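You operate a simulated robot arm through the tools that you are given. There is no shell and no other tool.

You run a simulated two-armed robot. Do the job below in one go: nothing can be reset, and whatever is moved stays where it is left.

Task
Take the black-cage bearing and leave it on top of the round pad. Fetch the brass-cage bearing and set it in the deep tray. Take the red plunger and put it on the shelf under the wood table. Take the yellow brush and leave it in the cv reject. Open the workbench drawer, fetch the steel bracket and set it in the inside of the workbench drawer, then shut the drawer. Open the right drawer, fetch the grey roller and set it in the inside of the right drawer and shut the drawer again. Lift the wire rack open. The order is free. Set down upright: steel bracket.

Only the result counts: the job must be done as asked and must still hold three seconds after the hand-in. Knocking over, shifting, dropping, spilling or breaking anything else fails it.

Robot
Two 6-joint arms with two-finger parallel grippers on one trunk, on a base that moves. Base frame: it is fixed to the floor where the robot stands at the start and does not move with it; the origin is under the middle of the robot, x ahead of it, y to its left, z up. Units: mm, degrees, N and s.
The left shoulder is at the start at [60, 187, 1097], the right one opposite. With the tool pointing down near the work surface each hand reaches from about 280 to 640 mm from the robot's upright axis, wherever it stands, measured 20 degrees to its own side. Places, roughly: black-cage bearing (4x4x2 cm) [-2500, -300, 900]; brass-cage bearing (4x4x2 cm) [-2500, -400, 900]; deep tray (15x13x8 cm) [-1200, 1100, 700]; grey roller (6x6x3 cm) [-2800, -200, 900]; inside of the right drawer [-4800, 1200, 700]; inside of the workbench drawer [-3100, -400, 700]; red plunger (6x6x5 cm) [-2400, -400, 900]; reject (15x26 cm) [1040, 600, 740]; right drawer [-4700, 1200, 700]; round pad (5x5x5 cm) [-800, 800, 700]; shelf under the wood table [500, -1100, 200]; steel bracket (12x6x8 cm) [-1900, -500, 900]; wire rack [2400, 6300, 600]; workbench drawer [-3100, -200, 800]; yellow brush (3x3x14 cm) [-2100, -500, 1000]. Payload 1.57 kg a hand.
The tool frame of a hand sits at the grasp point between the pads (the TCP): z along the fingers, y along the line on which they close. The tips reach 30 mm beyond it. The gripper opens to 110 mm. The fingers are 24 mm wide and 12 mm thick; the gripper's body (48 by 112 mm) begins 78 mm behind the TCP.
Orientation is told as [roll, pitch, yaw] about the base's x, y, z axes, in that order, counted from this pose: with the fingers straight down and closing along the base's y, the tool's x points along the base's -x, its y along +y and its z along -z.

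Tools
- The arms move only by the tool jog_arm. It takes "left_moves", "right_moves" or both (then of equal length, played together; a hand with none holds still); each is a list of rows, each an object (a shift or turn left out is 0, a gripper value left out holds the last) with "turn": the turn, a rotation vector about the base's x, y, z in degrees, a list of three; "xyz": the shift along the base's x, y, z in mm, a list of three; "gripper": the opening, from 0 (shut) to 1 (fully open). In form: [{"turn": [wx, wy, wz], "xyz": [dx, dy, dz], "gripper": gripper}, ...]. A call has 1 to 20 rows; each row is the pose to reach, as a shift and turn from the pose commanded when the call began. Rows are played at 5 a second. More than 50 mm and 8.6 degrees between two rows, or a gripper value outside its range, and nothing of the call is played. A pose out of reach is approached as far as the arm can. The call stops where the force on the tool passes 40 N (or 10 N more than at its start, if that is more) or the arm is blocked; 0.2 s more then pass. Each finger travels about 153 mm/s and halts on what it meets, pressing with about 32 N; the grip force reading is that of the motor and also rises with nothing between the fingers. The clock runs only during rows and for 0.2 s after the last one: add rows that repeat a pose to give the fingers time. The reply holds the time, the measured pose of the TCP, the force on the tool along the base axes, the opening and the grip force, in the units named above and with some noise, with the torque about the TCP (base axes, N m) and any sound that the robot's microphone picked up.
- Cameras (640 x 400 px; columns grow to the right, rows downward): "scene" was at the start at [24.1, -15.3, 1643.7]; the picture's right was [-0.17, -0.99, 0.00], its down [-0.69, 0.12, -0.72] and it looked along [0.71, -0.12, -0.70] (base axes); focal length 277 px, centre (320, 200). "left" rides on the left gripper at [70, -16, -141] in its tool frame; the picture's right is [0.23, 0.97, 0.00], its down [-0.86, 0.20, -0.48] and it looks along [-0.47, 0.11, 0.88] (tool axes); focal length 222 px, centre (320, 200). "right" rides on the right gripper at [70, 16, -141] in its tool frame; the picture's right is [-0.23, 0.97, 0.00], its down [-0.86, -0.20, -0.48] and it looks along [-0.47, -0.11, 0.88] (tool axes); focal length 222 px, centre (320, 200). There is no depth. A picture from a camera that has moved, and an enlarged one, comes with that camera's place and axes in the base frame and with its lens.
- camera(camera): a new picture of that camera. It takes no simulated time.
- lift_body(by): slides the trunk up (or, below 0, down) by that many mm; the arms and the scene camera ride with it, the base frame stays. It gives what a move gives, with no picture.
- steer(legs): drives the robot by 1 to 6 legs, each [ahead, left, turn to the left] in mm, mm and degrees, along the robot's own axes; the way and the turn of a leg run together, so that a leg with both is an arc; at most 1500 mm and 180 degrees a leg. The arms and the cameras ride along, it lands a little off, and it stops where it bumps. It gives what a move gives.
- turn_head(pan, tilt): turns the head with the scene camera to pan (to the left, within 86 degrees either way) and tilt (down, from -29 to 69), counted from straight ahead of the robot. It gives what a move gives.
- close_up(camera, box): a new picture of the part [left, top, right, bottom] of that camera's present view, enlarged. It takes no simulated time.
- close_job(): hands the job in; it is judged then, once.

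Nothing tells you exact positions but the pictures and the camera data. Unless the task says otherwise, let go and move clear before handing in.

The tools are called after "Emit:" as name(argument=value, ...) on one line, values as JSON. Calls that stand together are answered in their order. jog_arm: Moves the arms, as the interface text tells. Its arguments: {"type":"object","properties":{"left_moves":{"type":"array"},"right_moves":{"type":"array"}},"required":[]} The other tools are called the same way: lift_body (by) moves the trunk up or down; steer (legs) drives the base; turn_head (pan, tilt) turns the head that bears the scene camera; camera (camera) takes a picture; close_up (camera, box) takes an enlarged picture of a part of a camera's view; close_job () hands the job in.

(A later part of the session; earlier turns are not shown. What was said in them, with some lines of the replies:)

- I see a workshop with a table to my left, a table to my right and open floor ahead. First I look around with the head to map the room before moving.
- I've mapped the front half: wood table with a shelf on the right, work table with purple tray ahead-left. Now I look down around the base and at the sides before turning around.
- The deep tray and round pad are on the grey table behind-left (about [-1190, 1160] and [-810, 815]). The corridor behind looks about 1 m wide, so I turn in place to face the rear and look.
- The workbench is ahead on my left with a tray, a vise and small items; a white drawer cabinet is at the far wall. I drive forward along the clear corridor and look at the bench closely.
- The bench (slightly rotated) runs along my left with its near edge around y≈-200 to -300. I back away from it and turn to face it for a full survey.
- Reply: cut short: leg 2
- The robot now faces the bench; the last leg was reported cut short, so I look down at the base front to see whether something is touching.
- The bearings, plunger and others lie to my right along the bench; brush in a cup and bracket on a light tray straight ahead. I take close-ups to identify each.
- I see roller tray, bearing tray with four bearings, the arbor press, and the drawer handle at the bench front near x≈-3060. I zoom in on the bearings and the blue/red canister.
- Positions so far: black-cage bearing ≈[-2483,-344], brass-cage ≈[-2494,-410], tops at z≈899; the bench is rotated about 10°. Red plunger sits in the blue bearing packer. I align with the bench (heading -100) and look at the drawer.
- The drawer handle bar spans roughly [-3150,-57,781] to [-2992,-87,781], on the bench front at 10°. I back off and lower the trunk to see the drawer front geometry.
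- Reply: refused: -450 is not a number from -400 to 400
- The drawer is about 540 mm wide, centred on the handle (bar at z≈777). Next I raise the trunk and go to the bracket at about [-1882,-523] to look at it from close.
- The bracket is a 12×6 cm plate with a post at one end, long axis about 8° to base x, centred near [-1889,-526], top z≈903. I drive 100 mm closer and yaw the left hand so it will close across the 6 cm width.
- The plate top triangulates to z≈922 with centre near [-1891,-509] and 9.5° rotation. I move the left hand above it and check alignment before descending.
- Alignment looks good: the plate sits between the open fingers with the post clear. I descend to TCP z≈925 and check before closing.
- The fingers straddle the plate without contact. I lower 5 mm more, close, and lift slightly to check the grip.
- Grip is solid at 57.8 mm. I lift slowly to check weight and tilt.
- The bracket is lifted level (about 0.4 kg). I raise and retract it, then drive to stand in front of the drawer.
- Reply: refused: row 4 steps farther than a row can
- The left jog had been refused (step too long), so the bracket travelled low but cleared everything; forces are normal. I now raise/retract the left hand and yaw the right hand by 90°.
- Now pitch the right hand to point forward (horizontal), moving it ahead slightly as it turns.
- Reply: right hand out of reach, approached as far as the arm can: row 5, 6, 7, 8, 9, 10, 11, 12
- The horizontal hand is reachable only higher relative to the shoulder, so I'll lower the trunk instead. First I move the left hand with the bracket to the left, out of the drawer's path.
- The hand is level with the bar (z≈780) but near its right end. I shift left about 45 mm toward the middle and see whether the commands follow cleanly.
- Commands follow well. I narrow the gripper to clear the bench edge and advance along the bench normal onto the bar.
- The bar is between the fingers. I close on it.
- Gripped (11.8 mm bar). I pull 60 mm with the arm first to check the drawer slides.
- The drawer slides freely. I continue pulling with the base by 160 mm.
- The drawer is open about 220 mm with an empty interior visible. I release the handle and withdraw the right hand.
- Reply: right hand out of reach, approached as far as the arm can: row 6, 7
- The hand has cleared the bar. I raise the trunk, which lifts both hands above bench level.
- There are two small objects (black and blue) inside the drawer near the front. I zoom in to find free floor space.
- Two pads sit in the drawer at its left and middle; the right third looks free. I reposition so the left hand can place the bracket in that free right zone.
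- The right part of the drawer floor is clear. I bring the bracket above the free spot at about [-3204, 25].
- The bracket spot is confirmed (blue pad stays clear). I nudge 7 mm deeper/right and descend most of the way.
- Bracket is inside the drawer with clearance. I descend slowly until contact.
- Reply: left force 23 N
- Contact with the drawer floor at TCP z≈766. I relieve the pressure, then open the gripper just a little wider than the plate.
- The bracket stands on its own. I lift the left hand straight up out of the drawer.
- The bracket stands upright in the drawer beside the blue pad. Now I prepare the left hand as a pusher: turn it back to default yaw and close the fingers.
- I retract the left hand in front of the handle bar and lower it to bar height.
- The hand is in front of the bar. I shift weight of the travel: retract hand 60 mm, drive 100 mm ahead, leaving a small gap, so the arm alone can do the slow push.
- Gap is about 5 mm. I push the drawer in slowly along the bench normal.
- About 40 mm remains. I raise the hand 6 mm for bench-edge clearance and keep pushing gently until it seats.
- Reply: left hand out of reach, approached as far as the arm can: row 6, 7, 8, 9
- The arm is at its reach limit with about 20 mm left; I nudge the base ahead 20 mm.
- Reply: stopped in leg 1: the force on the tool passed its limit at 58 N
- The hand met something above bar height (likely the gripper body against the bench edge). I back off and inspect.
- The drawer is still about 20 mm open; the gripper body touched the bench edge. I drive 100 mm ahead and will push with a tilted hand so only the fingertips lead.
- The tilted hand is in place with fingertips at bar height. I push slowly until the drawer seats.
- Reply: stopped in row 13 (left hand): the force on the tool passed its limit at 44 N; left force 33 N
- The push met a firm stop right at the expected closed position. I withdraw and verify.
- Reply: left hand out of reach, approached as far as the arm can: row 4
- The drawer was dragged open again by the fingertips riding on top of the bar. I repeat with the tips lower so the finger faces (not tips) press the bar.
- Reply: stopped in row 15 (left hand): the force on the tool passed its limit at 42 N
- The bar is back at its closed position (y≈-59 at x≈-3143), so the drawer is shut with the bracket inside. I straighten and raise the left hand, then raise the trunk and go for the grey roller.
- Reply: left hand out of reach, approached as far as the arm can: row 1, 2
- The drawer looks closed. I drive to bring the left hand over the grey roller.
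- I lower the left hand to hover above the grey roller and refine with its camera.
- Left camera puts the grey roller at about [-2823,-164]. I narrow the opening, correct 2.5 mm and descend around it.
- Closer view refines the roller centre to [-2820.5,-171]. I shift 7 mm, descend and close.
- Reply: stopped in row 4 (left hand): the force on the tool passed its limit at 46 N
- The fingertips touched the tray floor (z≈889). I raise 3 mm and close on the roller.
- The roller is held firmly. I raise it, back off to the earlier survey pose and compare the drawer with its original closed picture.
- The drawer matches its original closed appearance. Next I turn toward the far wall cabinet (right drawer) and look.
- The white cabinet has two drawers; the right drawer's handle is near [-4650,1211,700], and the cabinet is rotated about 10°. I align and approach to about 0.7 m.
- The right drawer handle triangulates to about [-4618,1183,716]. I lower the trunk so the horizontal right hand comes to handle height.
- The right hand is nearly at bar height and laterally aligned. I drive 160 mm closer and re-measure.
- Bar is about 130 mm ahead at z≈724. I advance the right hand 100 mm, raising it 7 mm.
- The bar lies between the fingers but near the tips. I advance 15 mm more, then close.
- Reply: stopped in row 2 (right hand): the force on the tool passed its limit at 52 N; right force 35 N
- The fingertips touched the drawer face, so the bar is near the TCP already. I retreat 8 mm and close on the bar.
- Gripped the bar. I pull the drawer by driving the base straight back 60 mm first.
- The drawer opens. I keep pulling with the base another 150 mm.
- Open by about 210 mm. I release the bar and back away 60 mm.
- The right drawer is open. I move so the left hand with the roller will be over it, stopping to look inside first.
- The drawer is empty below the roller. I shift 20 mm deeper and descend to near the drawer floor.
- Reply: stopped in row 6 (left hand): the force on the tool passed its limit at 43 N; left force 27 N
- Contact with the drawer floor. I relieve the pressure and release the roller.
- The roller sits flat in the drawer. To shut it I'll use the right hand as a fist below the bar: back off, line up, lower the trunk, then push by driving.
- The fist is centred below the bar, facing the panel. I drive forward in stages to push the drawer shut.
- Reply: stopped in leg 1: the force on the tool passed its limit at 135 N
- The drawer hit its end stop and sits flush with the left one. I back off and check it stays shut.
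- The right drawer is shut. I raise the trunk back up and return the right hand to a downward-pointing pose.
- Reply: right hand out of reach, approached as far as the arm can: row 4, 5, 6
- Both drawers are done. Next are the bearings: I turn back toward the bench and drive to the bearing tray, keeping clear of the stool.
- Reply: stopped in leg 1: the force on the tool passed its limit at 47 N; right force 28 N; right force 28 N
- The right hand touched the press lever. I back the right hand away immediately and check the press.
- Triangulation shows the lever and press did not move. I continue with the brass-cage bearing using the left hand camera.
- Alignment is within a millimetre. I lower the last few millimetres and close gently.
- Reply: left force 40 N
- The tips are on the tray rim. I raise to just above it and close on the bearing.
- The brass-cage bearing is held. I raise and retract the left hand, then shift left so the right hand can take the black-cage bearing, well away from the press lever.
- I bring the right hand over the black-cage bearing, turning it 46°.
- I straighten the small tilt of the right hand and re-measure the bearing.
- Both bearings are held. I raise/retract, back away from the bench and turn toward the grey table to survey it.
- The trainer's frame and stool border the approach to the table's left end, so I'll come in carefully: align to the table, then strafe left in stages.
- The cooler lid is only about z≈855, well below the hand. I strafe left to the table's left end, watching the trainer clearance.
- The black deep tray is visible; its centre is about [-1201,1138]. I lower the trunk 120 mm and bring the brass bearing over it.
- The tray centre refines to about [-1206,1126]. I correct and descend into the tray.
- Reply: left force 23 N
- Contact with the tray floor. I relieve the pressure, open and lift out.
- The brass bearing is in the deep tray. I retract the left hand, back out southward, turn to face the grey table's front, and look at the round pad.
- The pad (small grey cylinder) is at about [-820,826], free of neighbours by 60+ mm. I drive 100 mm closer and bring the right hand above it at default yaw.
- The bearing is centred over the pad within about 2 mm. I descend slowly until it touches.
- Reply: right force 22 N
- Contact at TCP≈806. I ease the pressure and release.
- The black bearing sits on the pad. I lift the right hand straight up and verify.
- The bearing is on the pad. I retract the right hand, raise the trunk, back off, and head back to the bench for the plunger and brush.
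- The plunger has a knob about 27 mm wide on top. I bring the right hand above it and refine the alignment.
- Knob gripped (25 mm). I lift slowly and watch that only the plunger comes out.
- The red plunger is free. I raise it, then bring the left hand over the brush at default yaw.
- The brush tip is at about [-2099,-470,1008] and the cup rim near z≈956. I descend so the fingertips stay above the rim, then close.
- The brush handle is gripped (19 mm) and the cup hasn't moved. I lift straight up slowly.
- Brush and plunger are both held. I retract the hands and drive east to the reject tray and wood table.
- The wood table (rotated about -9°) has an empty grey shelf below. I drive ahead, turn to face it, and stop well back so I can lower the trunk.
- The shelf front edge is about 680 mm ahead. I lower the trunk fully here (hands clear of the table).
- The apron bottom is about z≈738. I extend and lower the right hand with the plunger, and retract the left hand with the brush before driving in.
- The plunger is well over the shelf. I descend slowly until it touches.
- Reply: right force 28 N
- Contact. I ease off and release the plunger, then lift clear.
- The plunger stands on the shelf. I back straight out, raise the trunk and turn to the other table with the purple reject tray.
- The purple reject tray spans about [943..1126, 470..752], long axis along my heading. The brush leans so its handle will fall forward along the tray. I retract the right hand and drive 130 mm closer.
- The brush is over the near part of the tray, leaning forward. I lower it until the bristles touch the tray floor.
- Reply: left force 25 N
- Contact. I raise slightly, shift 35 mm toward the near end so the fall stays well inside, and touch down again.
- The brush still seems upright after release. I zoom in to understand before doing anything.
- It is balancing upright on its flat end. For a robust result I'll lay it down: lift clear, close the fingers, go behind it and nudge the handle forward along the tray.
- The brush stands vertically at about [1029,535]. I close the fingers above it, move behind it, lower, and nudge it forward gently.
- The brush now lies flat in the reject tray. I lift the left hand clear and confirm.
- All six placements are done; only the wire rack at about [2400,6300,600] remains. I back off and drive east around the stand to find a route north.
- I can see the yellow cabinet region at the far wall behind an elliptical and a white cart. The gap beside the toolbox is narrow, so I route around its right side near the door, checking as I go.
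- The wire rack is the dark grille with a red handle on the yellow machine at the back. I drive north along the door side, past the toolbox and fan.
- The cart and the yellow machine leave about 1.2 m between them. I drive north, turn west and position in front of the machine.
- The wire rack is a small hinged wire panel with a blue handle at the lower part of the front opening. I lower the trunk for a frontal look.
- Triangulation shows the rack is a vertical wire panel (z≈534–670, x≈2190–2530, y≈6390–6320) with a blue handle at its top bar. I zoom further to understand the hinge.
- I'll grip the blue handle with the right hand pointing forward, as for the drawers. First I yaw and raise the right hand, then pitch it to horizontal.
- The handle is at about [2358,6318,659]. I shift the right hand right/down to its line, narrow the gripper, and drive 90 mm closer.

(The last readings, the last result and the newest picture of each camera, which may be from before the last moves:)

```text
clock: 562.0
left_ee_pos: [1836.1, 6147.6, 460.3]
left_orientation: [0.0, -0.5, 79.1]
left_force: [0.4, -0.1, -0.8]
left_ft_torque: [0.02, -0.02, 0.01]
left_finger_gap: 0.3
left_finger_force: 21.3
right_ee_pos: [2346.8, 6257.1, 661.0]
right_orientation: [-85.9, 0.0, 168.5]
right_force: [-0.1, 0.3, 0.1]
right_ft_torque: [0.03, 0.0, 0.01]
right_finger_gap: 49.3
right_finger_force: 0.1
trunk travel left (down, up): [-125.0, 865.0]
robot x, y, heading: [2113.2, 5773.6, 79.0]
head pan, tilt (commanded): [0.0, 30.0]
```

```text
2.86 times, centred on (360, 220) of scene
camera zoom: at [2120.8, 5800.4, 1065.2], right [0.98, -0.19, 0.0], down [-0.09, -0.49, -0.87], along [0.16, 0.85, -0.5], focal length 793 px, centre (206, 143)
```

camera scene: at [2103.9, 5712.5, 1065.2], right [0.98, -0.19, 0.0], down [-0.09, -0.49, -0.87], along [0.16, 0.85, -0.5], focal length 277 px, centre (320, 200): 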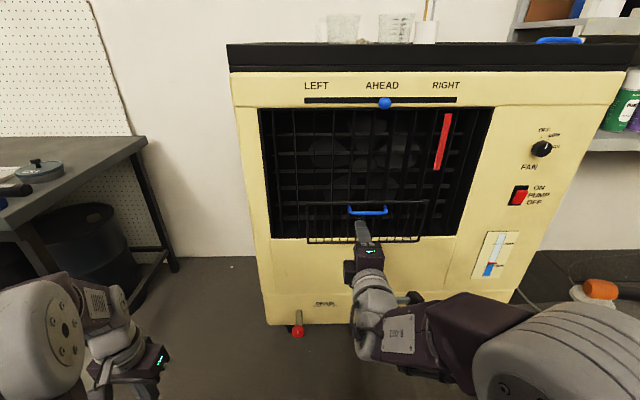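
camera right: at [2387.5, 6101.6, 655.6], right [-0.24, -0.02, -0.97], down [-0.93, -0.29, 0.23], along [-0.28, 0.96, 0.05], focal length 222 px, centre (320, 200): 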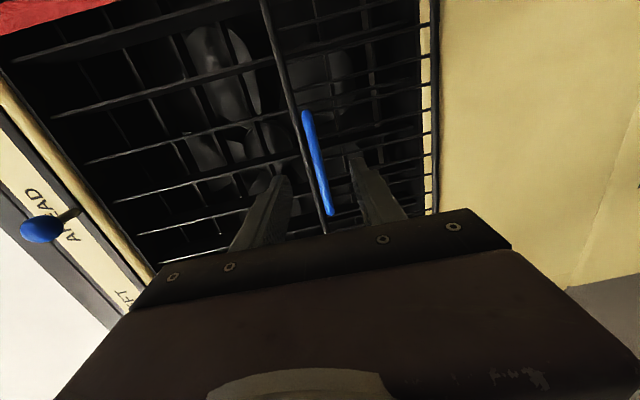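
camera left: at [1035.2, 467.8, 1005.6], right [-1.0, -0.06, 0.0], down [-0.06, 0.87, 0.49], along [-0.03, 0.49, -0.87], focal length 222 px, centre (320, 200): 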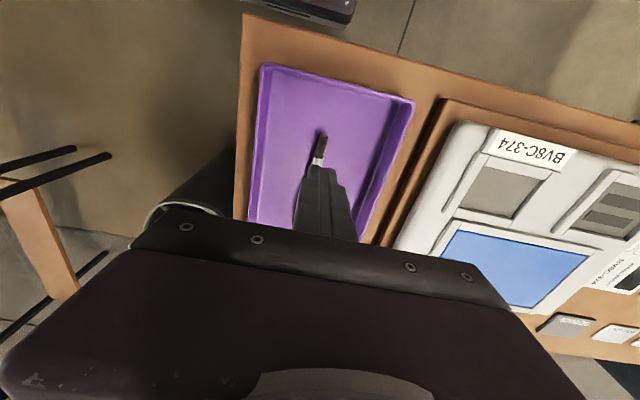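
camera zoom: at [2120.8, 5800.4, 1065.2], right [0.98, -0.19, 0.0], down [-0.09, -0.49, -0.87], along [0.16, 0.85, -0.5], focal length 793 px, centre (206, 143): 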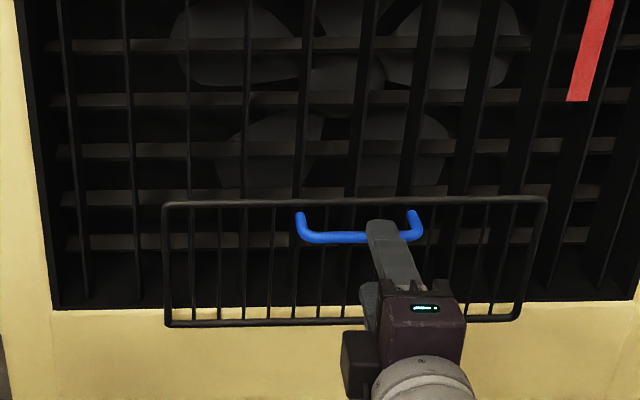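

The bar is centred between the fingers. I advance 42 mm and close on it.

Emit:
jog_arm(right_moves=[{"xyz": [2.5, 13, 0]}, {"xyz": [5, 26, 0]}, {"xyz": [6.7, 35, 0]}, {"xyz": [8, 41, 0]}, {"xyz": [8, 41, 0]}])

Emit:
camera(camera="right")

Emit:
close_up(camera="scene", box=[300, 190, 400, 270])

```text
clock: 563.2
left_ee_pos: [1835.2, 6147.8, 459.0]
left_orientation: [0.1, -0.5, 79.1]
left_force: [-0.5, -0.1, -0.2]
left_ft_torque: [-0.01, -0.01, -0.02]
left_finger_gap: 0.1
left_finger_force: 21.1
right_ee_pos: [2352.1, 6296.6, 661.9]
right_orientation: [-85.9, 0.0, 168.2]
right_force: [-0.3, -0.3, 0.2]
right_ft_torque: [0.05, 0.01, 0.0]
right_finger_gap: 49.5
right_finger_force: 0.1
right hand out of reach, approached as far as the arm can: row 4, 5
trunk travel left (down, up): [-125.0, 865.0]
robot x, y, heading: [2112.7, 5772.9, 79.5]
head pan, tilt (commanded): [0.0, 30.0]
```

```text
taken
camera right: at [2391.1, 6142.3, 656.1], right [-0.24, -0.02, -0.97], down [-0.93, -0.28, 0.23], along [-0.28, 0.96, 0.05], focal length 222 px, centre (320, 200)
```

right: 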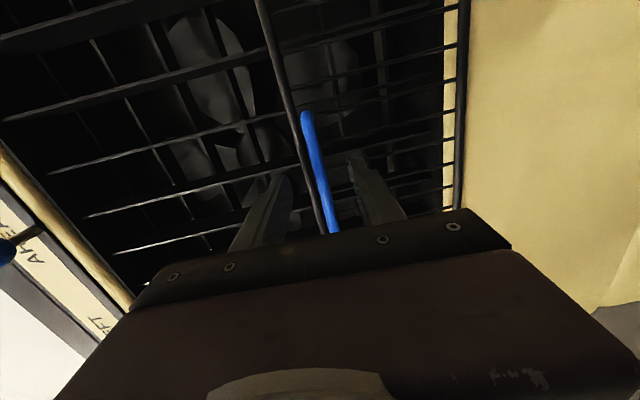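

```text
5.00 times, centred on (350, 230) of scene
camera zoom: at [2120.8, 5800.3, 1065.2], right [0.98, -0.19, 0.0], down [-0.09, -0.49, -0.87], along [0.16, 0.85, -0.5], focal length 1387 px, centre (170, 50)
```

zoom: 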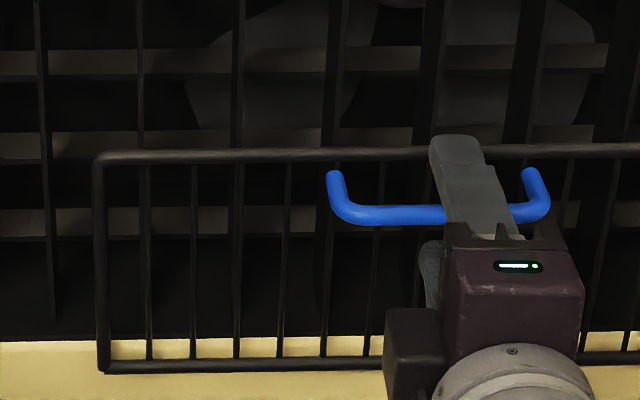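

Emit:
jog_arm(right_moves=[{"gripper": 0.25}, {"gripper": 0.0}, {"gripper": 0.0}, {"gripper": 0.0}])

Emit:
close_up(camera="scene", box=[300, 190, 400, 270])

```text
clock: 564.2
left_ee_pos: [1836.2, 6148.6, 459.3]
left_orientation: [0.0, -0.5, 79.1]
left_force: [-0.6, 0.5, 0.9]
left_ft_torque: [-0.01, 0.05, -0.02]
left_finger_gap: 0.1
left_finger_force: 21.7
right_ee_pos: [2351.4, 6297.3, 659.6]
right_orientation: [-85.6, 0.0, 168.2]
right_force: [-2.0, -6.2, -13.6]
right_ft_torque: [-0.27, -0.13, -0.06]
right_finger_gap: 9.8
right_finger_force: 28.0
trunk travel left (down, up): [-125.0, 865.0]
robot x, y, heading: [2110.5, 5768.6, 79.1]
head pan, tilt (commanded): [0.0, 30.0]
```

```text
5.00 times, centred on (350, 230) of scene
camera zoom: at [2121.1, 5801.0, 1065.0], right [0.98, -0.19, 0.0], down [-0.09, -0.49, -0.87], along [0.16, 0.85, -0.5], focal length 1387 px, centre (170, 50)
```

zoom: 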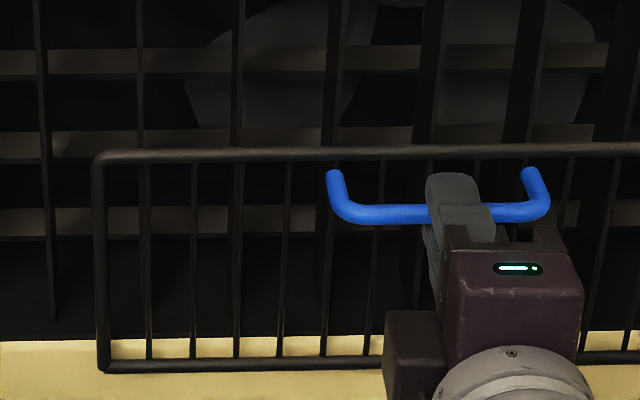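

Gripped the handle (9.8 mm). I test gently by pulling outward 12 mm and read the force.

Emit:
jog_arm(right_moves=[{"xyz": [-0.8, -4, -1]}, {"xyz": [-1.5, -8, -1]}, {"xyz": [-2.3, -12, -1]}, {"xyz": [-2.3, -12, -1]}])

Emit:
close_up(camera="scene", box=[260, 170, 440, 290])

```text
clock: 565.2
left_ee_pos: [1836.1, 6150.1, 458.3]
left_orientation: [0.0, -0.2, 79.1]
left_force: [0.1, -0.2, 0.4]
left_ft_torque: [0.0, 0.01, -0.04]
left_finger_gap: 0.1
left_finger_force: 20.9
right_ee_pos: [2349.3, 6287.2, 656.4]
right_orientation: [-85.4, -0.1, 168.4]
right_force: [5.4, 10.6, -23.9]
right_ft_torque: [-0.43, -0.21, -0.57]
right_finger_gap: 9.8
right_finger_force: 27.8
trunk travel left (down, up): [-125.0, 865.0]
robot x, y, heading: [2112.3, 5770.0, 79.3]
head pan, tilt (commanded): [0.0, 30.0]
```

```text
3.33 times, centred on (350, 230) of scene
camera zoom: at [2122.5, 5804.0, 1064.9], right [0.98, -0.19, 0.0], down [-0.1, -0.49, -0.86], along [0.16, 0.85, -0.5], focal length 925 px, centre (220, 100)
```

zoom: 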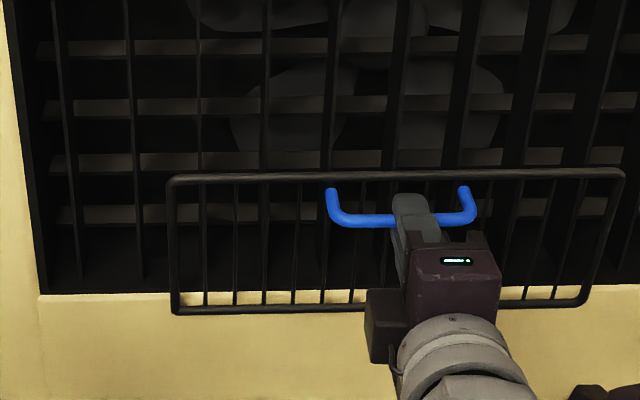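

The rack pivots about its bottom bar (its top came outward while the bottom stayed put). I continue along the arc: outward and down.

Emit:
jog_arm(right_moves=[{"xyz": [-1, -6, -6]}, {"xyz": [-2.2, -11.4, -8.8]}, {"xyz": [-3.5, -18, -12.5]}, {"xyz": [-4.8, -24.5, -16]}, {"xyz": [-4.8, -24.5, -16]}])

Emit:
close_up(camera="scene", box=[260, 170, 440, 290])

```text
clock: 566.4
left_ee_pos: [1836.1, 6147.7, 459.3]
left_orientation: [0.0, -0.4, 79.2]
left_force: [-0.3, 0.2, 0.4]
left_ft_torque: [-0.01, 0.02, 0.03]
left_finger_gap: 0.0
left_finger_force: 20.8
right_ee_pos: [2346.4, 6261.6, 644.2]
right_orientation: [-85.9, 0.0, 168.5]
right_force: [10.1, 4.1, -9.4]
right_ft_torque: [-0.16, -0.28, -0.46]
right_finger_gap: 9.4
right_finger_force: 28.2
trunk travel left (down, up): [-125.0, 865.0]
robot x, y, heading: [2113.4, 5770.7, 79.0]
head pan, tilt (commanded): [0.0, 30.0]
```

```text
3.33 times, centred on (350, 230) of scene
camera zoom: at [2122.3, 5801.7, 1065.2], right [0.98, -0.19, 0.0], down [-0.1, -0.49, -0.87], along [0.16, 0.85, -0.5], focal length 925 px, centre (220, 100)
```

zoom: 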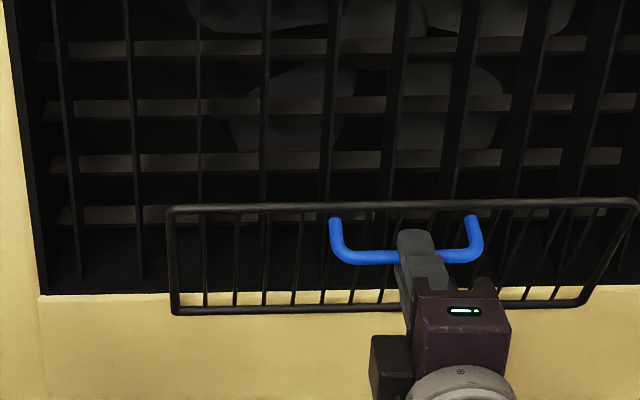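

The rack folds outward smoothly. I continue along the arc in small steps.

Emit:
jog_arm(right_moves=[{"xyz": [-1, -5, -4]}, {"xyz": [-2, -10, -8]}, {"xyz": [-2.9, -14.7, -12.5]}, {"xyz": [-3.8, -19, -17]}, {"xyz": [-4.5, -23, -21.5]}, {"xyz": [-5.3, -27, -26.5]}, {"xyz": [-5.3, -27, -26.5]}])

Emit:
close_up(camera="scene", box=[260, 170, 440, 290])

```text
clock: 568.0
left_ee_pos: [1836.9, 6147.4, 460.9]
left_orientation: [-0.1, -0.7, 79.2]
left_force: [0.0, 0.4, -0.3]
left_ft_torque: [0.01, 0.0, -0.03]
left_finger_gap: 0.0
left_finger_force: 21.4
right_ee_pos: [2339.0, 6244.5, 628.0]
right_orientation: [-86.4, -0.1, 168.6]
right_force: [5.6, -19.8, 19.6]
right_ft_torque: [0.27, -0.22, -0.09]
right_finger_gap: 10.0
right_finger_force: 27.9
right hand out of reach, approached as far as the arm can: row 4, 5, 6, 7
trunk travel left (down, up): [-125.0, 865.0]
robot x, y, heading: [2113.0, 5769.3, 79.0]
head pan, tilt (commanded): [0.0, 30.0]
```

```text
3.33 times, centred on (350, 230) of scene
camera zoom: at [2120.3, 5796.1, 1065.4], right [0.98, -0.19, 0.0], down [-0.09, -0.49, -0.87], along [0.16, 0.85, -0.5], focal length 925 px, centre (220, 100)
```

zoom: 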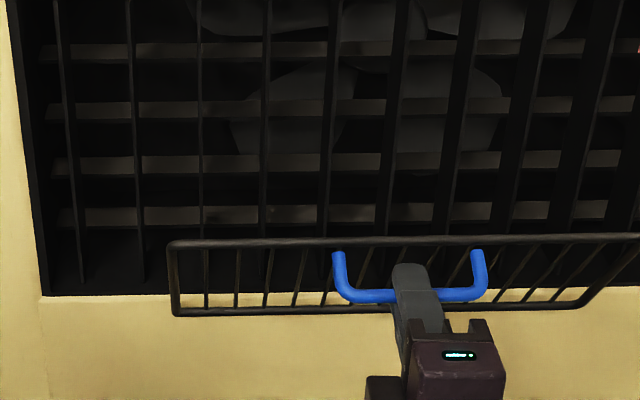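

The arm is at its limit at about 34° of opening. I loosen the grip slightly to see whether the rack wants to fall open by itself.

Emit:
jog_arm(right_moves=[{"gripper": 0.15}, {"gripper": 0.22}, {"gripper": 0.22}, {"gripper": 0.22}])

Emit:
close_up(camera="scene", box=[260, 170, 440, 290])

```text
clock: 569.0
left_ee_pos: [1835.5, 6149.2, 459.3]
left_orientation: [0.1, -0.5, 79.1]
left_force: [0.5, 1.0, -0.8]
left_ft_torque: [0.01, -0.01, 0.01]
left_finger_gap: 0.1
left_finger_force: 20.9
right_ee_pos: [2339.1, 6248.2, 623.2]
right_orientation: [-85.8, -0.1, 168.6]
right_force: [-0.5, 0.7, -0.9]
right_ft_torque: [-0.06, 0.0, 0.06]
right_finger_gap: 22.8
right_finger_force: 0.0
trunk travel left (down, up): [-125.0, 865.0]
robot x, y, heading: [2112.7, 5773.3, 79.3]
head pan, tilt (commanded): [0.0, 30.0]
```

```text
3.33 times, centred on (350, 230) of scene
camera zoom: at [2120.8, 5800.4, 1065.2], right [0.98, -0.19, 0.0], down [-0.09, -0.49, -0.87], along [0.16, 0.85, -0.5], focal length 925 px, centre (220, 100)
```

zoom: 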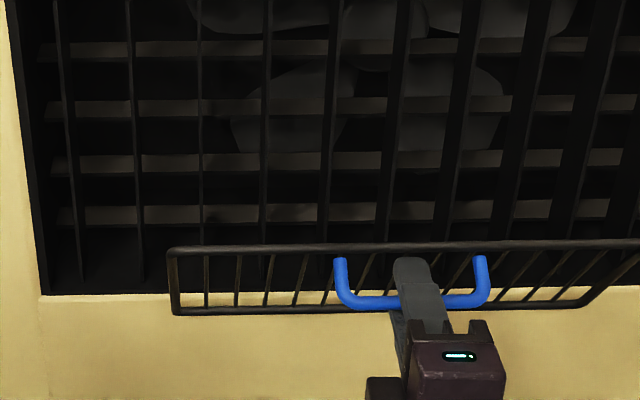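

The rack stays put by friction. With the loose capture, I can push it down simply by lowering the trunk; I do it in stages.

Emit:
lift_body(by=-25)

Emit:
close_up(camera="scene", box=[260, 170, 440, 290])

```text
clock: 569.7
left_ee_pos: [1836.5, 6146.6, 436.0]
left_orientation: [-0.1, -0.7, 79.1]
left_force: [0.2, -0.5, -0.2]
left_ft_torque: [-0.02, -0.01, 0.02]
left_finger_gap: 0.0
left_finger_force: 21.4
right_ee_pos: [2339.3, 6245.7, 601.8]
right_orientation: [-86.4, -0.1, 168.6]
right_force: [-0.5, -16.3, 15.0]
right_ft_torque: [0.56, -0.1, 0.1]
right_finger_gap: 37.4
right_finger_force: 7.7
trunk travel left (down, up): [-100.0, 890.0]
robot x, y, heading: [2110.7, 5770.5, 79.2]
head pan, tilt (commanded): [0.0, 30.0]
```

```text
3.33 times, centred on (350, 230) of scene
camera zoom: at [2120.0, 5796.8, 1040.5], right [0.98, -0.19, 0.0], down [-0.09, -0.49, -0.87], along [0.16, 0.85, -0.5], focal length 925 px, centre (220, 100)
```

zoom: 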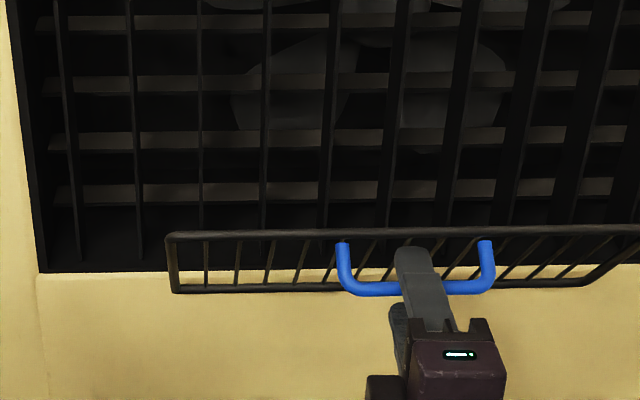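

The push also needs outward travel. I back the base 15 mm to relieve, then continue alternating.

Emit:
steer(legs=[[-18, 0, 0]])

Emit:
close_up(camera="scene", box=[260, 170, 440, 290])

```text
clock: 570.5
left_ee_pos: [1832.3, 6131.1, 434.4]
left_orientation: [0.0, -0.4, 79.0]
left_force: [0.5, -0.9, 0.5]
left_ft_torque: [0.0, -0.02, -0.01]
left_finger_gap: 0.0
left_finger_force: 21.7
right_ee_pos: [2336.9, 6230.3, 598.6]
right_orientation: [-85.8, 0.0, 168.6]
right_force: [0.4, -0.3, -1.2]
right_ft_torque: [-0.03, -0.03, 0.03]
right_finger_gap: 22.5
right_finger_force: 0.1
trunk travel left (down, up): [-100.0, 890.0]
robot x, y, heading: [2111.1, 5753.7, 79.2]
head pan, tilt (commanded): [0.0, 30.0]
```

```text
3.33 times, centred on (350, 230) of scene
camera zoom: at [2117.4, 5782.8, 1040.1], right [0.98, -0.19, 0.0], down [-0.09, -0.49, -0.87], along [0.16, 0.85, -0.5], focal length 925 px, centre (220, 100)
```

zoom: 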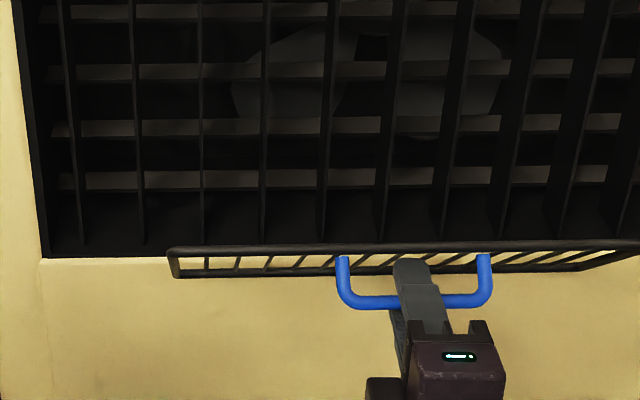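

Emit:
lift_body(by=-20)

Emit:
steer(legs=[[-12, 0, 0]])

Emit:
close_up(camera="scene", box=[260, 170, 440, 290])

```text
clock: 571.2
left_ee_pos: [1832.2, 6131.0, 414.7]
left_orientation: [0.0, -0.5, 79.1]
left_force: [1.1, 0.1, 1.2]
left_ft_torque: [0.01, 0.02, 0.0]
left_finger_gap: 0.0
left_finger_force: 21.5
right_ee_pos: [2335.6, 6230.4, 577.5]
right_orientation: [-85.8, -0.1, 168.6]
right_force: [-0.1, -0.8, -2.2]
right_ft_torque: [-0.05, -0.01, 0.01]
right_finger_gap: 22.5
right_finger_force: 0.1
trunk travel left (down, up): [-80.0, 910.0]
robot x, y, heading: [2107.0, 5753.7, 79.0]
head pan, tilt (commanded): [0.0, 30.0]
```

```text
clock: 571.9
left_ee_pos: [1829.6, 6118.3, 413.8]
left_orientation: [0.0, -0.5, 79.1]
left_force: [0.1, 0.4, 0.5]
left_ft_torque: [0.02, -0.02, 0.0]
left_finger_gap: 0.1
left_finger_force: 21.0
right_ee_pos: [2332.7, 6218.8, 577.3]
right_orientation: [-85.9, 0.0, 168.7]
right_force: [0.0, -1.4, -0.7]
right_ft_torque: [-0.02, 0.02, -0.01]
right_finger_gap: 23.1
right_finger_force: 0.0
trunk travel left (down, up): [-80.0, 910.0]
robot x, y, heading: [2105.8, 5743.6, 79.1]
head pan, tilt (commanded): [0.0, 30.0]
```

```text
3.33 times, centred on (350, 230) of scene
camera zoom: at [2115.2, 5770.8, 1020.2], right [0.98, -0.19, 0.0], down [-0.09, -0.49, -0.87], along [0.16, 0.85, -0.5], focal length 925 px, centre (220, 100)
```

zoom: 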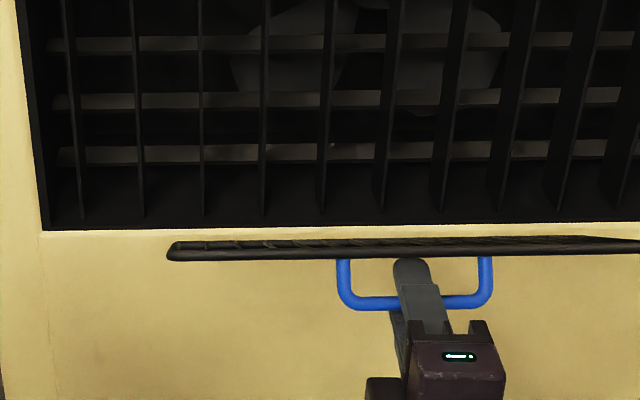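

Emit:
lift_body(by=-25)

Emit:
steer(legs=[[-8, 0, 0]])

Emit:
close_up(camera="scene", box=[260, 170, 440, 290])

Emit:
camera(camera="right")

```text
clock: 572.6
left_ee_pos: [1831.4, 6119.1, 389.1]
left_orientation: [-0.1, -0.5, 79.1]
left_force: [0.4, -1.1, 0.0]
left_ft_torque: [-0.02, -0.02, 0.01]
left_finger_gap: 0.0
left_finger_force: 21.0
right_ee_pos: [2334.3, 6218.5, 552.3]
right_orientation: [-85.8, 0.0, 168.5]
right_force: [0.3, 0.8, -1.9]
right_ft_torque: [-0.1, 0.0, -0.02]
right_finger_gap: 22.3
right_finger_force: 0.1
trunk travel left (down, up): [-55.0, 935.0]
robot x, y, heading: [2105.8, 5740.9, 79.2]
head pan, tilt (commanded): [0.0, 30.0]
```

```text
clock: 573.4
left_ee_pos: [1828.2, 6111.5, 389.4]
left_orientation: [0.0, -0.5, 79.0]
left_force: [1.1, 0.4, 0.0]
left_ft_torque: [-0.02, -0.03, 0.02]
left_finger_gap: 0.0
left_finger_force: 21.4
right_ee_pos: [2332.8, 6210.5, 552.5]
right_orientation: [-85.8, 0.0, 168.6]
right_force: [-0.8, -0.9, -1.7]
right_ft_torque: [-0.01, -0.01, -0.01]
right_finger_gap: 23.2
right_finger_force: 0.0
trunk travel left (down, up): [-55.0, 935.0]
robot x, y, heading: [2102.8, 5734.4, 79.2]
head pan, tilt (commanded): [0.0, 30.0]
```

```text
3.33 times, centred on (350, 230) of scene
camera zoom: at [2113.7, 5762.9, 995.2], right [0.98, -0.19, 0.0], down [-0.09, -0.49, -0.87], along [0.16, 0.85, -0.5], focal length 925 px, centre (220, 100)
```

zoom: 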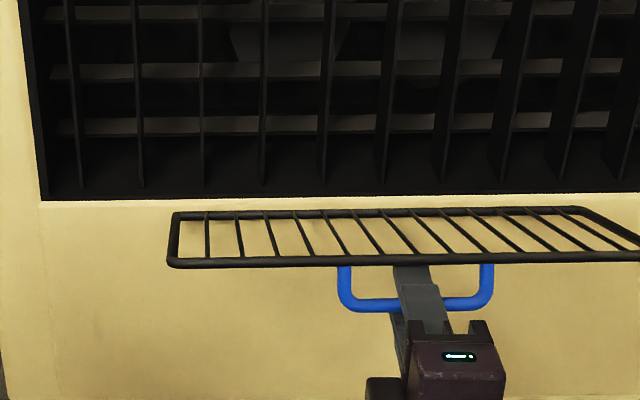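

```text
taken
camera right: at [2372.4, 6055.9, 547.7], right [-0.24, -0.02, -0.97], down [-0.93, -0.28, 0.23], along [-0.28, 0.96, 0.04], focal length 222 px, centre (320, 200)
```

right: 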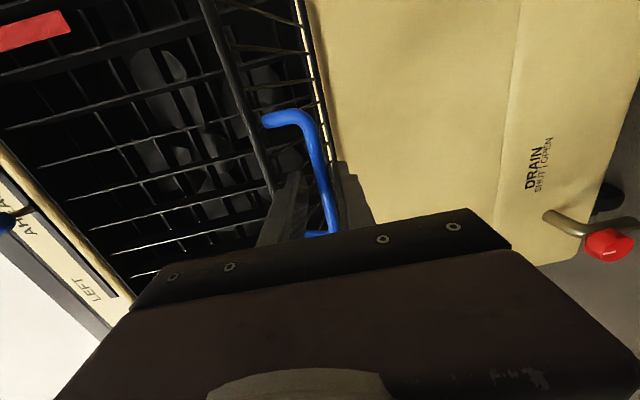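

The rack now follows the hand down under gravity. I keep lowering until it reaches its stop.

Emit:
lift_body(by=-25)

Emit:
close_up(camera="scene", box=[260, 170, 440, 290])

Emit:
camera(camera="right")

```text
clock: 574.1
left_ee_pos: [1828.6, 6110.3, 364.5]
left_orientation: [0.0, -0.5, 79.1]
left_force: [-0.3, -1.0, -0.8]
left_ft_torque: [0.02, -0.01, 0.02]
left_finger_gap: 0.0
left_finger_force: 21.8
right_ee_pos: [2332.0, 6211.1, 526.8]
right_orientation: [-85.9, 0.0, 168.6]
right_force: [-1.0, 0.5, -2.3]
right_ft_torque: [-0.1, -0.02, 0.02]
right_finger_gap: 22.9
right_finger_force: 0.1
trunk travel left (down, up): [-30.0, 960.0]
robot x, y, heading: [2104.9, 5737.1, 79.0]
head pan, tilt (commanded): [0.0, 30.0]
```

```text
3.33 times, centred on (350, 230) of scene
camera zoom: at [2113.7, 5763.1, 970.1], right [0.98, -0.19, 0.0], down [-0.09, -0.49, -0.87], along [0.16, 0.85, -0.5], focal length 925 px, centre (220, 100)
```

zoom: 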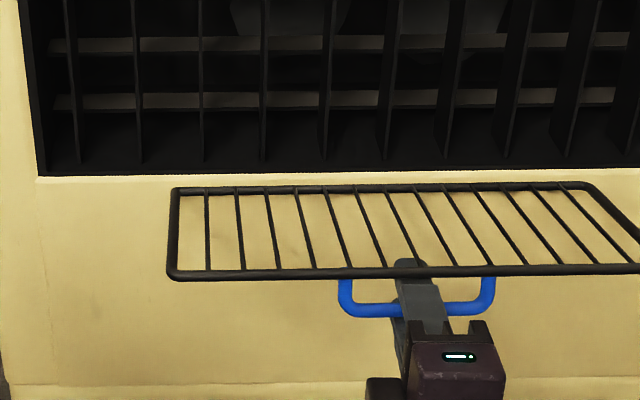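

```text
taken
camera right: at [2372.4, 6056.0, 522.3], right [-0.24, -0.03, -0.97], down [-0.93, -0.28, 0.23], along [-0.28, 0.96, 0.04], focal length 222 px, centre (320, 200)
```

right: 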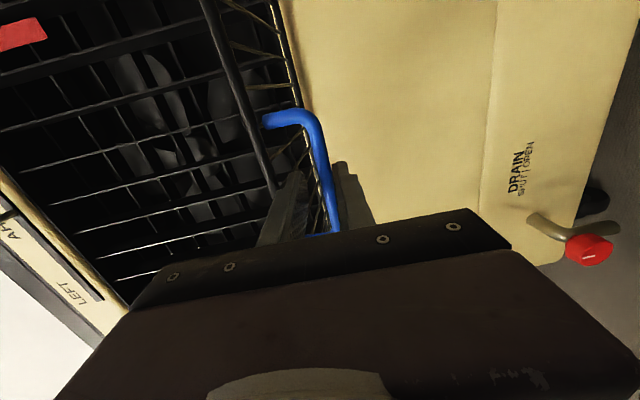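

Emit:
lift_body(by=-28)

Emit:
close_up(camera="scene", box=[260, 170, 440, 290])

Emit:
camera(camera="right")

```text
clock: 574.8
left_ee_pos: [1828.3, 6111.6, 337.2]
left_orientation: [0.0, -0.5, 79.1]
left_force: [0.0, 0.8, 0.2]
left_ft_torque: [-0.03, 0.0, -0.02]
left_finger_gap: 0.2
left_finger_force: 21.7
right_ee_pos: [2331.7, 6210.9, 498.9]
right_orientation: [-85.9, 0.0, 168.5]
right_force: [0.2, 0.2, -0.8]
right_ft_torque: [0.01, 0.01, 0.02]
right_finger_gap: 24.6
right_finger_force: 0.1
trunk travel left (down, up): [-2.0, 988.0]
robot x, y, heading: [2106.6, 5736.3, 79.2]
head pan, tilt (commanded): [0.0, 30.0]
```

```text
3.33 times, centred on (350, 230) of scene
camera zoom: at [2113.6, 5762.8, 942.2], right [0.98, -0.19, 0.0], down [-0.09, -0.49, -0.87], along [0.16, 0.85, -0.5], focal length 925 px, centre (220, 100)
```

zoom: 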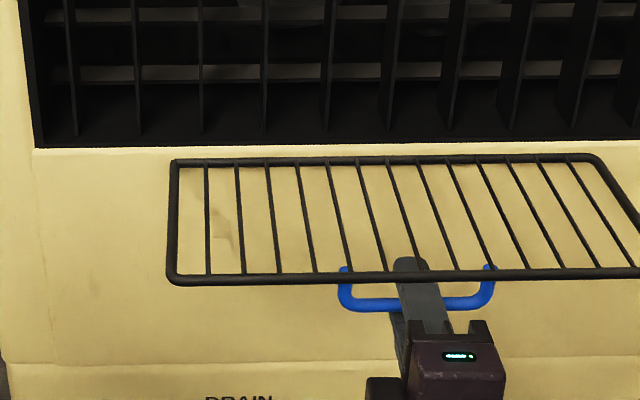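

```text
taken
camera right: at [2372.4, 6055.9, 494.8], right [-0.24, -0.02, -0.97], down [-0.93, -0.28, 0.23], along [-0.28, 0.96, 0.05], focal length 222 px, centre (320, 200)
```

right: 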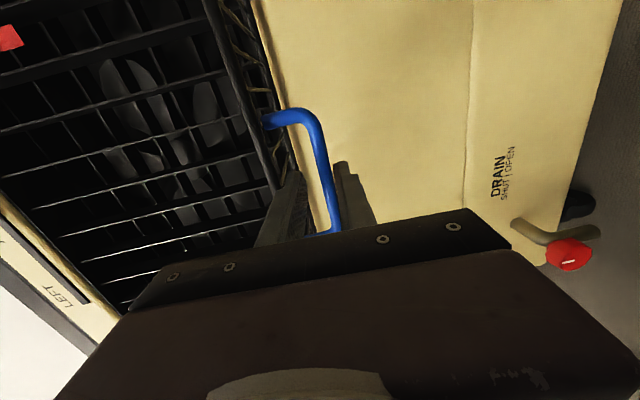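

The rack now looks horizontal (about 90° open). I lower a little further to see whether it has reached its stop.

Emit:
jog_arm(right_moves=[{"xyz": [0, 0, -4]}, {"xyz": [0, 0, -8]}, {"xyz": [0, 0, -12]}, {"xyz": [0, 0, -12]}])

Emit:
close_up(camera="scene", box=[260, 170, 440, 290])

Emit:
close_up(camera="right", box=[200, 60, 400, 240])

```text
clock: 575.8
left_ee_pos: [1827.6, 6110.1, 337.2]
left_orientation: [0.0, -0.4, 79.1]
left_force: [-0.7, -0.6, -0.4]
left_ft_torque: [0.0, 0.02, 0.01]
left_finger_gap: 0.0
left_finger_force: 21.1
right_ee_pos: [2331.6, 6212.4, 488.1]
right_orientation: [-85.8, -0.1, 168.6]
right_force: [-0.1, 0.1, 0.4]
right_ft_torque: [-0.02, 0.01, 0.0]
right_finger_gap: 24.3
right_finger_force: 0.0
trunk travel left (down, up): [-2.0, 988.0]
robot x, y, heading: [2106.1, 5736.7, 79.2]
head pan, tilt (commanded): [0.0, 30.0]
```

```text
3.33 times, centred on (350, 230) of scene
camera zoom: at [2113.6, 5762.8, 942.2], right [0.98, -0.19, 0.0], down [-0.09, -0.49, -0.87], along [0.16, 0.85, -0.5], focal length 925 px, centre (220, 100)
```

zoom: 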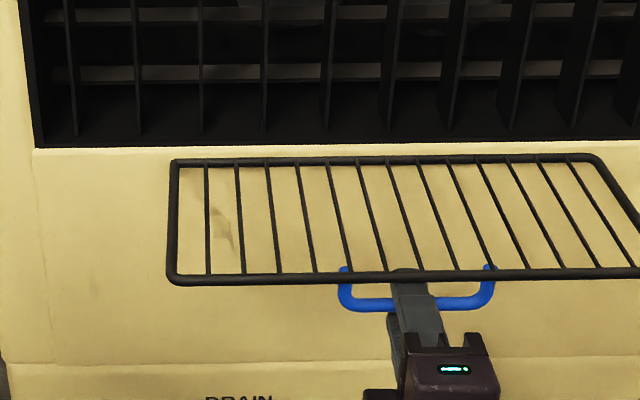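

```text
2.22 times, centred on (300, 150) of right
camera zoom: at [2372.0, 6058.0, 482.8], right [-0.24, -0.02, -0.97], down [-0.93, -0.28, 0.23], along [-0.28, 0.96, 0.04], focal length 494 px, centre (364, 311)
```

zoom: 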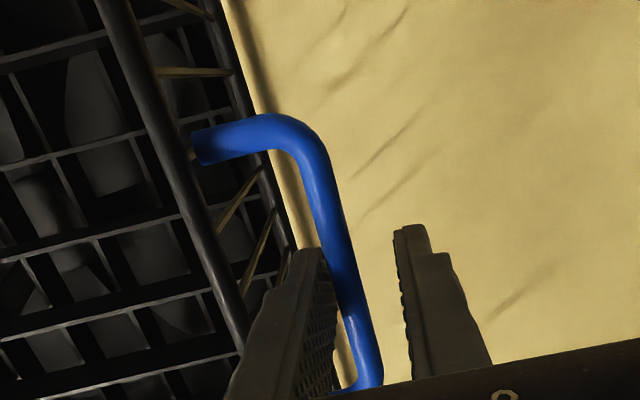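

Emit:
jog_arm(right_moves=[{"xyz": [0, 0, -4]}, {"xyz": [0, 0, -8]}, {"xyz": [0, 0, -11]}, {"xyz": [0, 0, -11]}])

Emit:
close_up(camera="scene", box=[260, 170, 440, 290])

```text
clock: 576.8
left_ee_pos: [1828.6, 6110.1, 336.2]
left_orientation: [0.0, -0.5, 79.1]
left_force: [-0.1, -0.8, -0.1]
left_ft_torque: [-0.01, 0.01, 0.01]
left_finger_gap: 0.3
left_finger_force: 21.3
right_ee_pos: [2331.0, 6214.5, 479.8]
right_orientation: [-86.1, -0.1, 168.6]
right_force: [1.1, -1.0, 15.7]
right_ft_torque: [0.15, -0.1, 0.16]
right_finger_gap: 38.2
right_finger_force: 7.9
right hand out of reach, approached as far as the arm can: row 2, 3, 4
trunk travel left (down, up): [-2.0, 988.0]
robot x, y, heading: [2104.0, 5729.7, 78.8]
head pan, tilt (commanded): [0.0, 30.0]
```

```text
3.33 times, centred on (350, 230) of scene
camera zoom: at [2113.0, 5761.4, 942.4], right [0.98, -0.19, 0.0], down [-0.09, -0.49, -0.87], along [0.16, 0.85, -0.5], focal length 925 px, centre (220, 100)
```

zoom: 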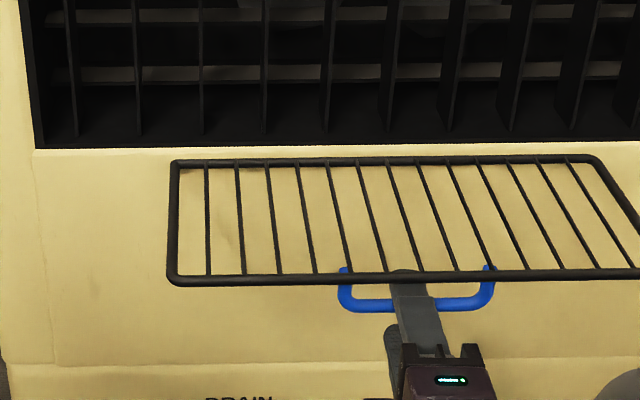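

The rack is firmly at its stop, fully open. I ease the hand up to zero force and withdraw straight back.

Emit:
jog_arm(right_moves=[{"xyz": [0, 0, 3]}, {"xyz": [0, 0, 6]}, {"xyz": [0, 0, 8]}, {"xyz": [0, 0, 8]}])

Emit:
close_up(camera="right", box=[200, 60, 400, 240])

```text
clock: 577.8
left_ee_pos: [1829.0, 6110.3, 336.2]
left_orientation: [0.0, -0.5, 79.1]
left_force: [0.5, 0.2, 0.2]
left_ft_torque: [0.01, 0.01, 0.0]
left_finger_gap: 0.0
left_finger_force: 21.1
right_ee_pos: [2332.3, 6214.6, 484.5]
right_orientation: [-85.8, 0.0, 168.7]
right_force: [-0.3, 1.0, 3.8]
right_ft_torque: [0.02, -0.04, -0.02]
right_finger_gap: 27.8
right_finger_force: 1.7
trunk travel left (down, up): [-2.0, 988.0]
robot x, y, heading: [2104.7, 5734.2, 79.0]
head pan, tilt (commanded): [0.0, 30.0]
```

```text
2.22 times, centred on (300, 150) of right
camera zoom: at [2372.1, 6059.0, 479.8], right [-0.24, -0.03, -0.97], down [-0.93, -0.28, 0.23], along [-0.28, 0.96, 0.04], focal length 494 px, centre (364, 311)
```

zoom: 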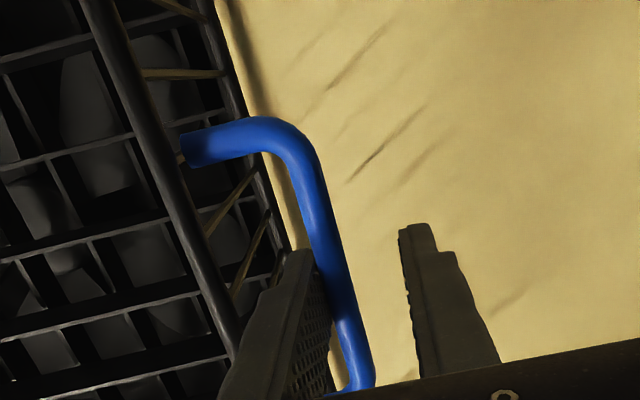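

Emit:
jog_arm(right_moves=[{"xyz": [0, 0, 2]}, {"xyz": [0, 0, 4]}, {"xyz": [0, 0, 4]}])

Emit:
steer(legs=[[-60, 0, 0]])

Emit:
camera(camera="scene")

Emit:
camera(camera="right")

```text
clock: 578.6
left_ee_pos: [1828.2, 6111.3, 335.9]
left_orientation: [0.0, -0.5, 79.2]
left_force: [0.4, 0.2, 0.5]
left_ft_torque: [-0.03, 0.01, -0.03]
left_finger_gap: 0.1
left_finger_force: 20.9
right_ee_pos: [2331.3, 6214.9, 488.4]
right_orientation: [-85.7, 0.0, 168.6]
right_force: [0.9, 0.4, -0.2]
right_ft_torque: [0.01, 0.0, -0.04]
right_finger_gap: 24.2
right_finger_force: 0.1
trunk travel left (down, up): [-2.0, 988.0]
robot x, y, heading: [2103.5, 5734.5, 79.1]
head pan, tilt (commanded): [0.0, 30.0]
```

```text
clock: 579.6
left_ee_pos: [1817.2, 6050.2, 336.6]
left_orientation: [0.0, -0.6, 79.1]
left_force: [0.0, 0.9, 0.1]
left_ft_torque: [-0.02, 0.0, 0.01]
left_finger_gap: 0.1
left_finger_force: 21.2
right_ee_pos: [2320.3, 6154.3, 490.0]
right_orientation: [-85.8, 0.0, 168.6]
right_force: [0.4, -0.9, -0.4]
right_ft_torque: [0.0, 0.01, -0.04]
right_finger_gap: 24.1
right_finger_force: 0.0
trunk travel left (down, up): [-2.0, 988.0]
robot x, y, heading: [2091.6, 5676.5, 79.1]
head pan, tilt (commanded): [0.0, 30.0]
```

```text
taken
camera scene: at [2102.2, 5703.1, 942.2], right [0.98, -0.19, 0.0], down [-0.09, -0.49, -0.87], along [0.16, 0.85, -0.5], focal length 277 px, centre (320, 200)
```

scene: 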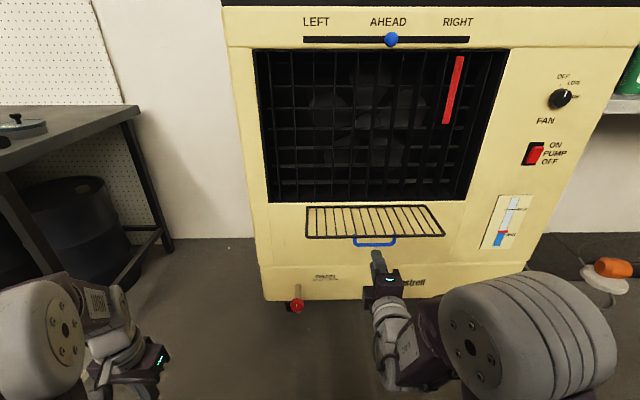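

```text
taken
camera right: at [2360.6, 5999.7, 484.0], right [-0.24, -0.02, -0.97], down [-0.93, -0.29, 0.23], along [-0.28, 0.96, 0.04], focal length 222 px, centre (320, 200)
```

right: 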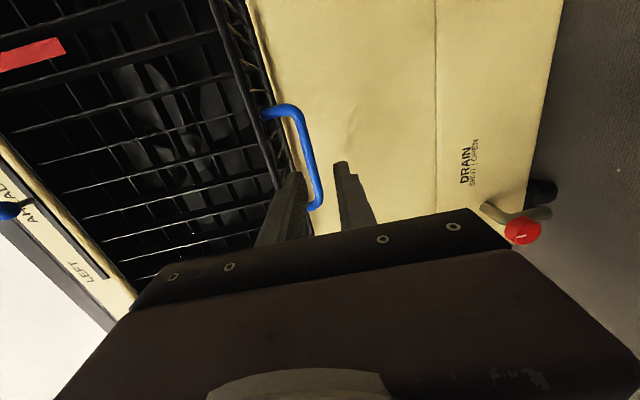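

The hand is clear and the rack stays open. I back away further and take a final look.

Emit:
steer(legs=[[-130, 0, 0]])

Emit:
close_up(camera="scene", box=[220, 100, 460, 280])

```text
clock: 580.9
left_ee_pos: [1791.8, 5921.9, 337.4]
left_orientation: [0.1, -0.5, 79.1]
left_force: [-0.3, 0.3, -0.1]
left_ft_torque: [0.03, 0.0, 0.0]
left_finger_gap: 0.1
left_finger_force: 21.7
right_ee_pos: [2295.2, 6025.6, 489.1]
right_orientation: [-85.8, 0.0, 168.6]
right_force: [-1.5, 0.4, 0.9]
right_ft_torque: [0.0, 0.0, 0.02]
right_finger_gap: 24.4
right_finger_force: 0.1
trunk travel left (down, up): [-2.0, 988.0]
robot x, y, heading: [2068.2, 5544.8, 79.4]
head pan, tilt (commanded): [0.0, 30.0]
```

```text
2.22 times, centred on (340, 190) of scene
camera zoom: at [2077.5, 5574.4, 942.2], right [0.98, -0.19, 0.0], down [-0.09, -0.49, -0.87], along [0.16, 0.85, -0.5], focal length 616 px, centre (276, 222)
```

zoom: 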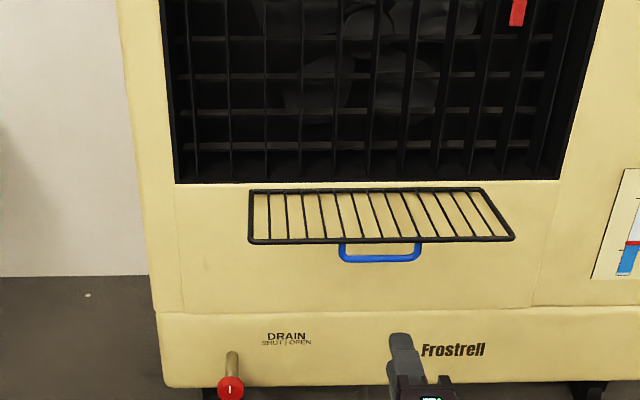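

The wire rack is fully open, and both hands are empty and clear. I checked each of the other items in the camera pictures as I went: both bearings, the plunger, the brush, and the bracket and roller in their shut drawers. I'm handing the job in.

Emit:
close_job()

```text
The job is handed in.
```

The job is handed in; the hand-in reply did not say whether it passed. All seven parts were done:

| Item | Where it is now |
|---|---|
| Black-cage bearing | On top of the round pad, about 5 mm off centre. |
| Brass-cage bearing | Flat on the floor of the deep tray. |
| Red plunger | Upright on the shelf under the wood table, roughly 130 mm in from the front edge. |
| Yellow brush | Lying flat in the purple tray on the table, which I took to be the cv reject. |
| Steel bracket | Set down upright in the right-hand part of the workbench drawer; the drawer is shut. I did not reopen it to check the bracket. |
| Grey roller | Flat in the right drawer; the drawer is shut. |
| Wire rack | Folded out and down to its stop. It hinges at the bottom, so it opens downward rather than lifting. |

These could affect the result:

- **Press lever:** the right hand bumped the press's lever on the workbench once. Comparing camera positions before and after, neither the lever nor the press had moved.
- **Workbench drawer:** my gripper dragged the drawer partly open again while I was closing it, so I closed it a second time. It then matched its original closed picture.
- **Bench edge:** the gripper touched the bench edge during the first attempt to close that drawer. The trays beside it looked unmoved.
- **Brush:** it first stood balanced on its end in the tray, so I nudged it over and it lay flat inside.
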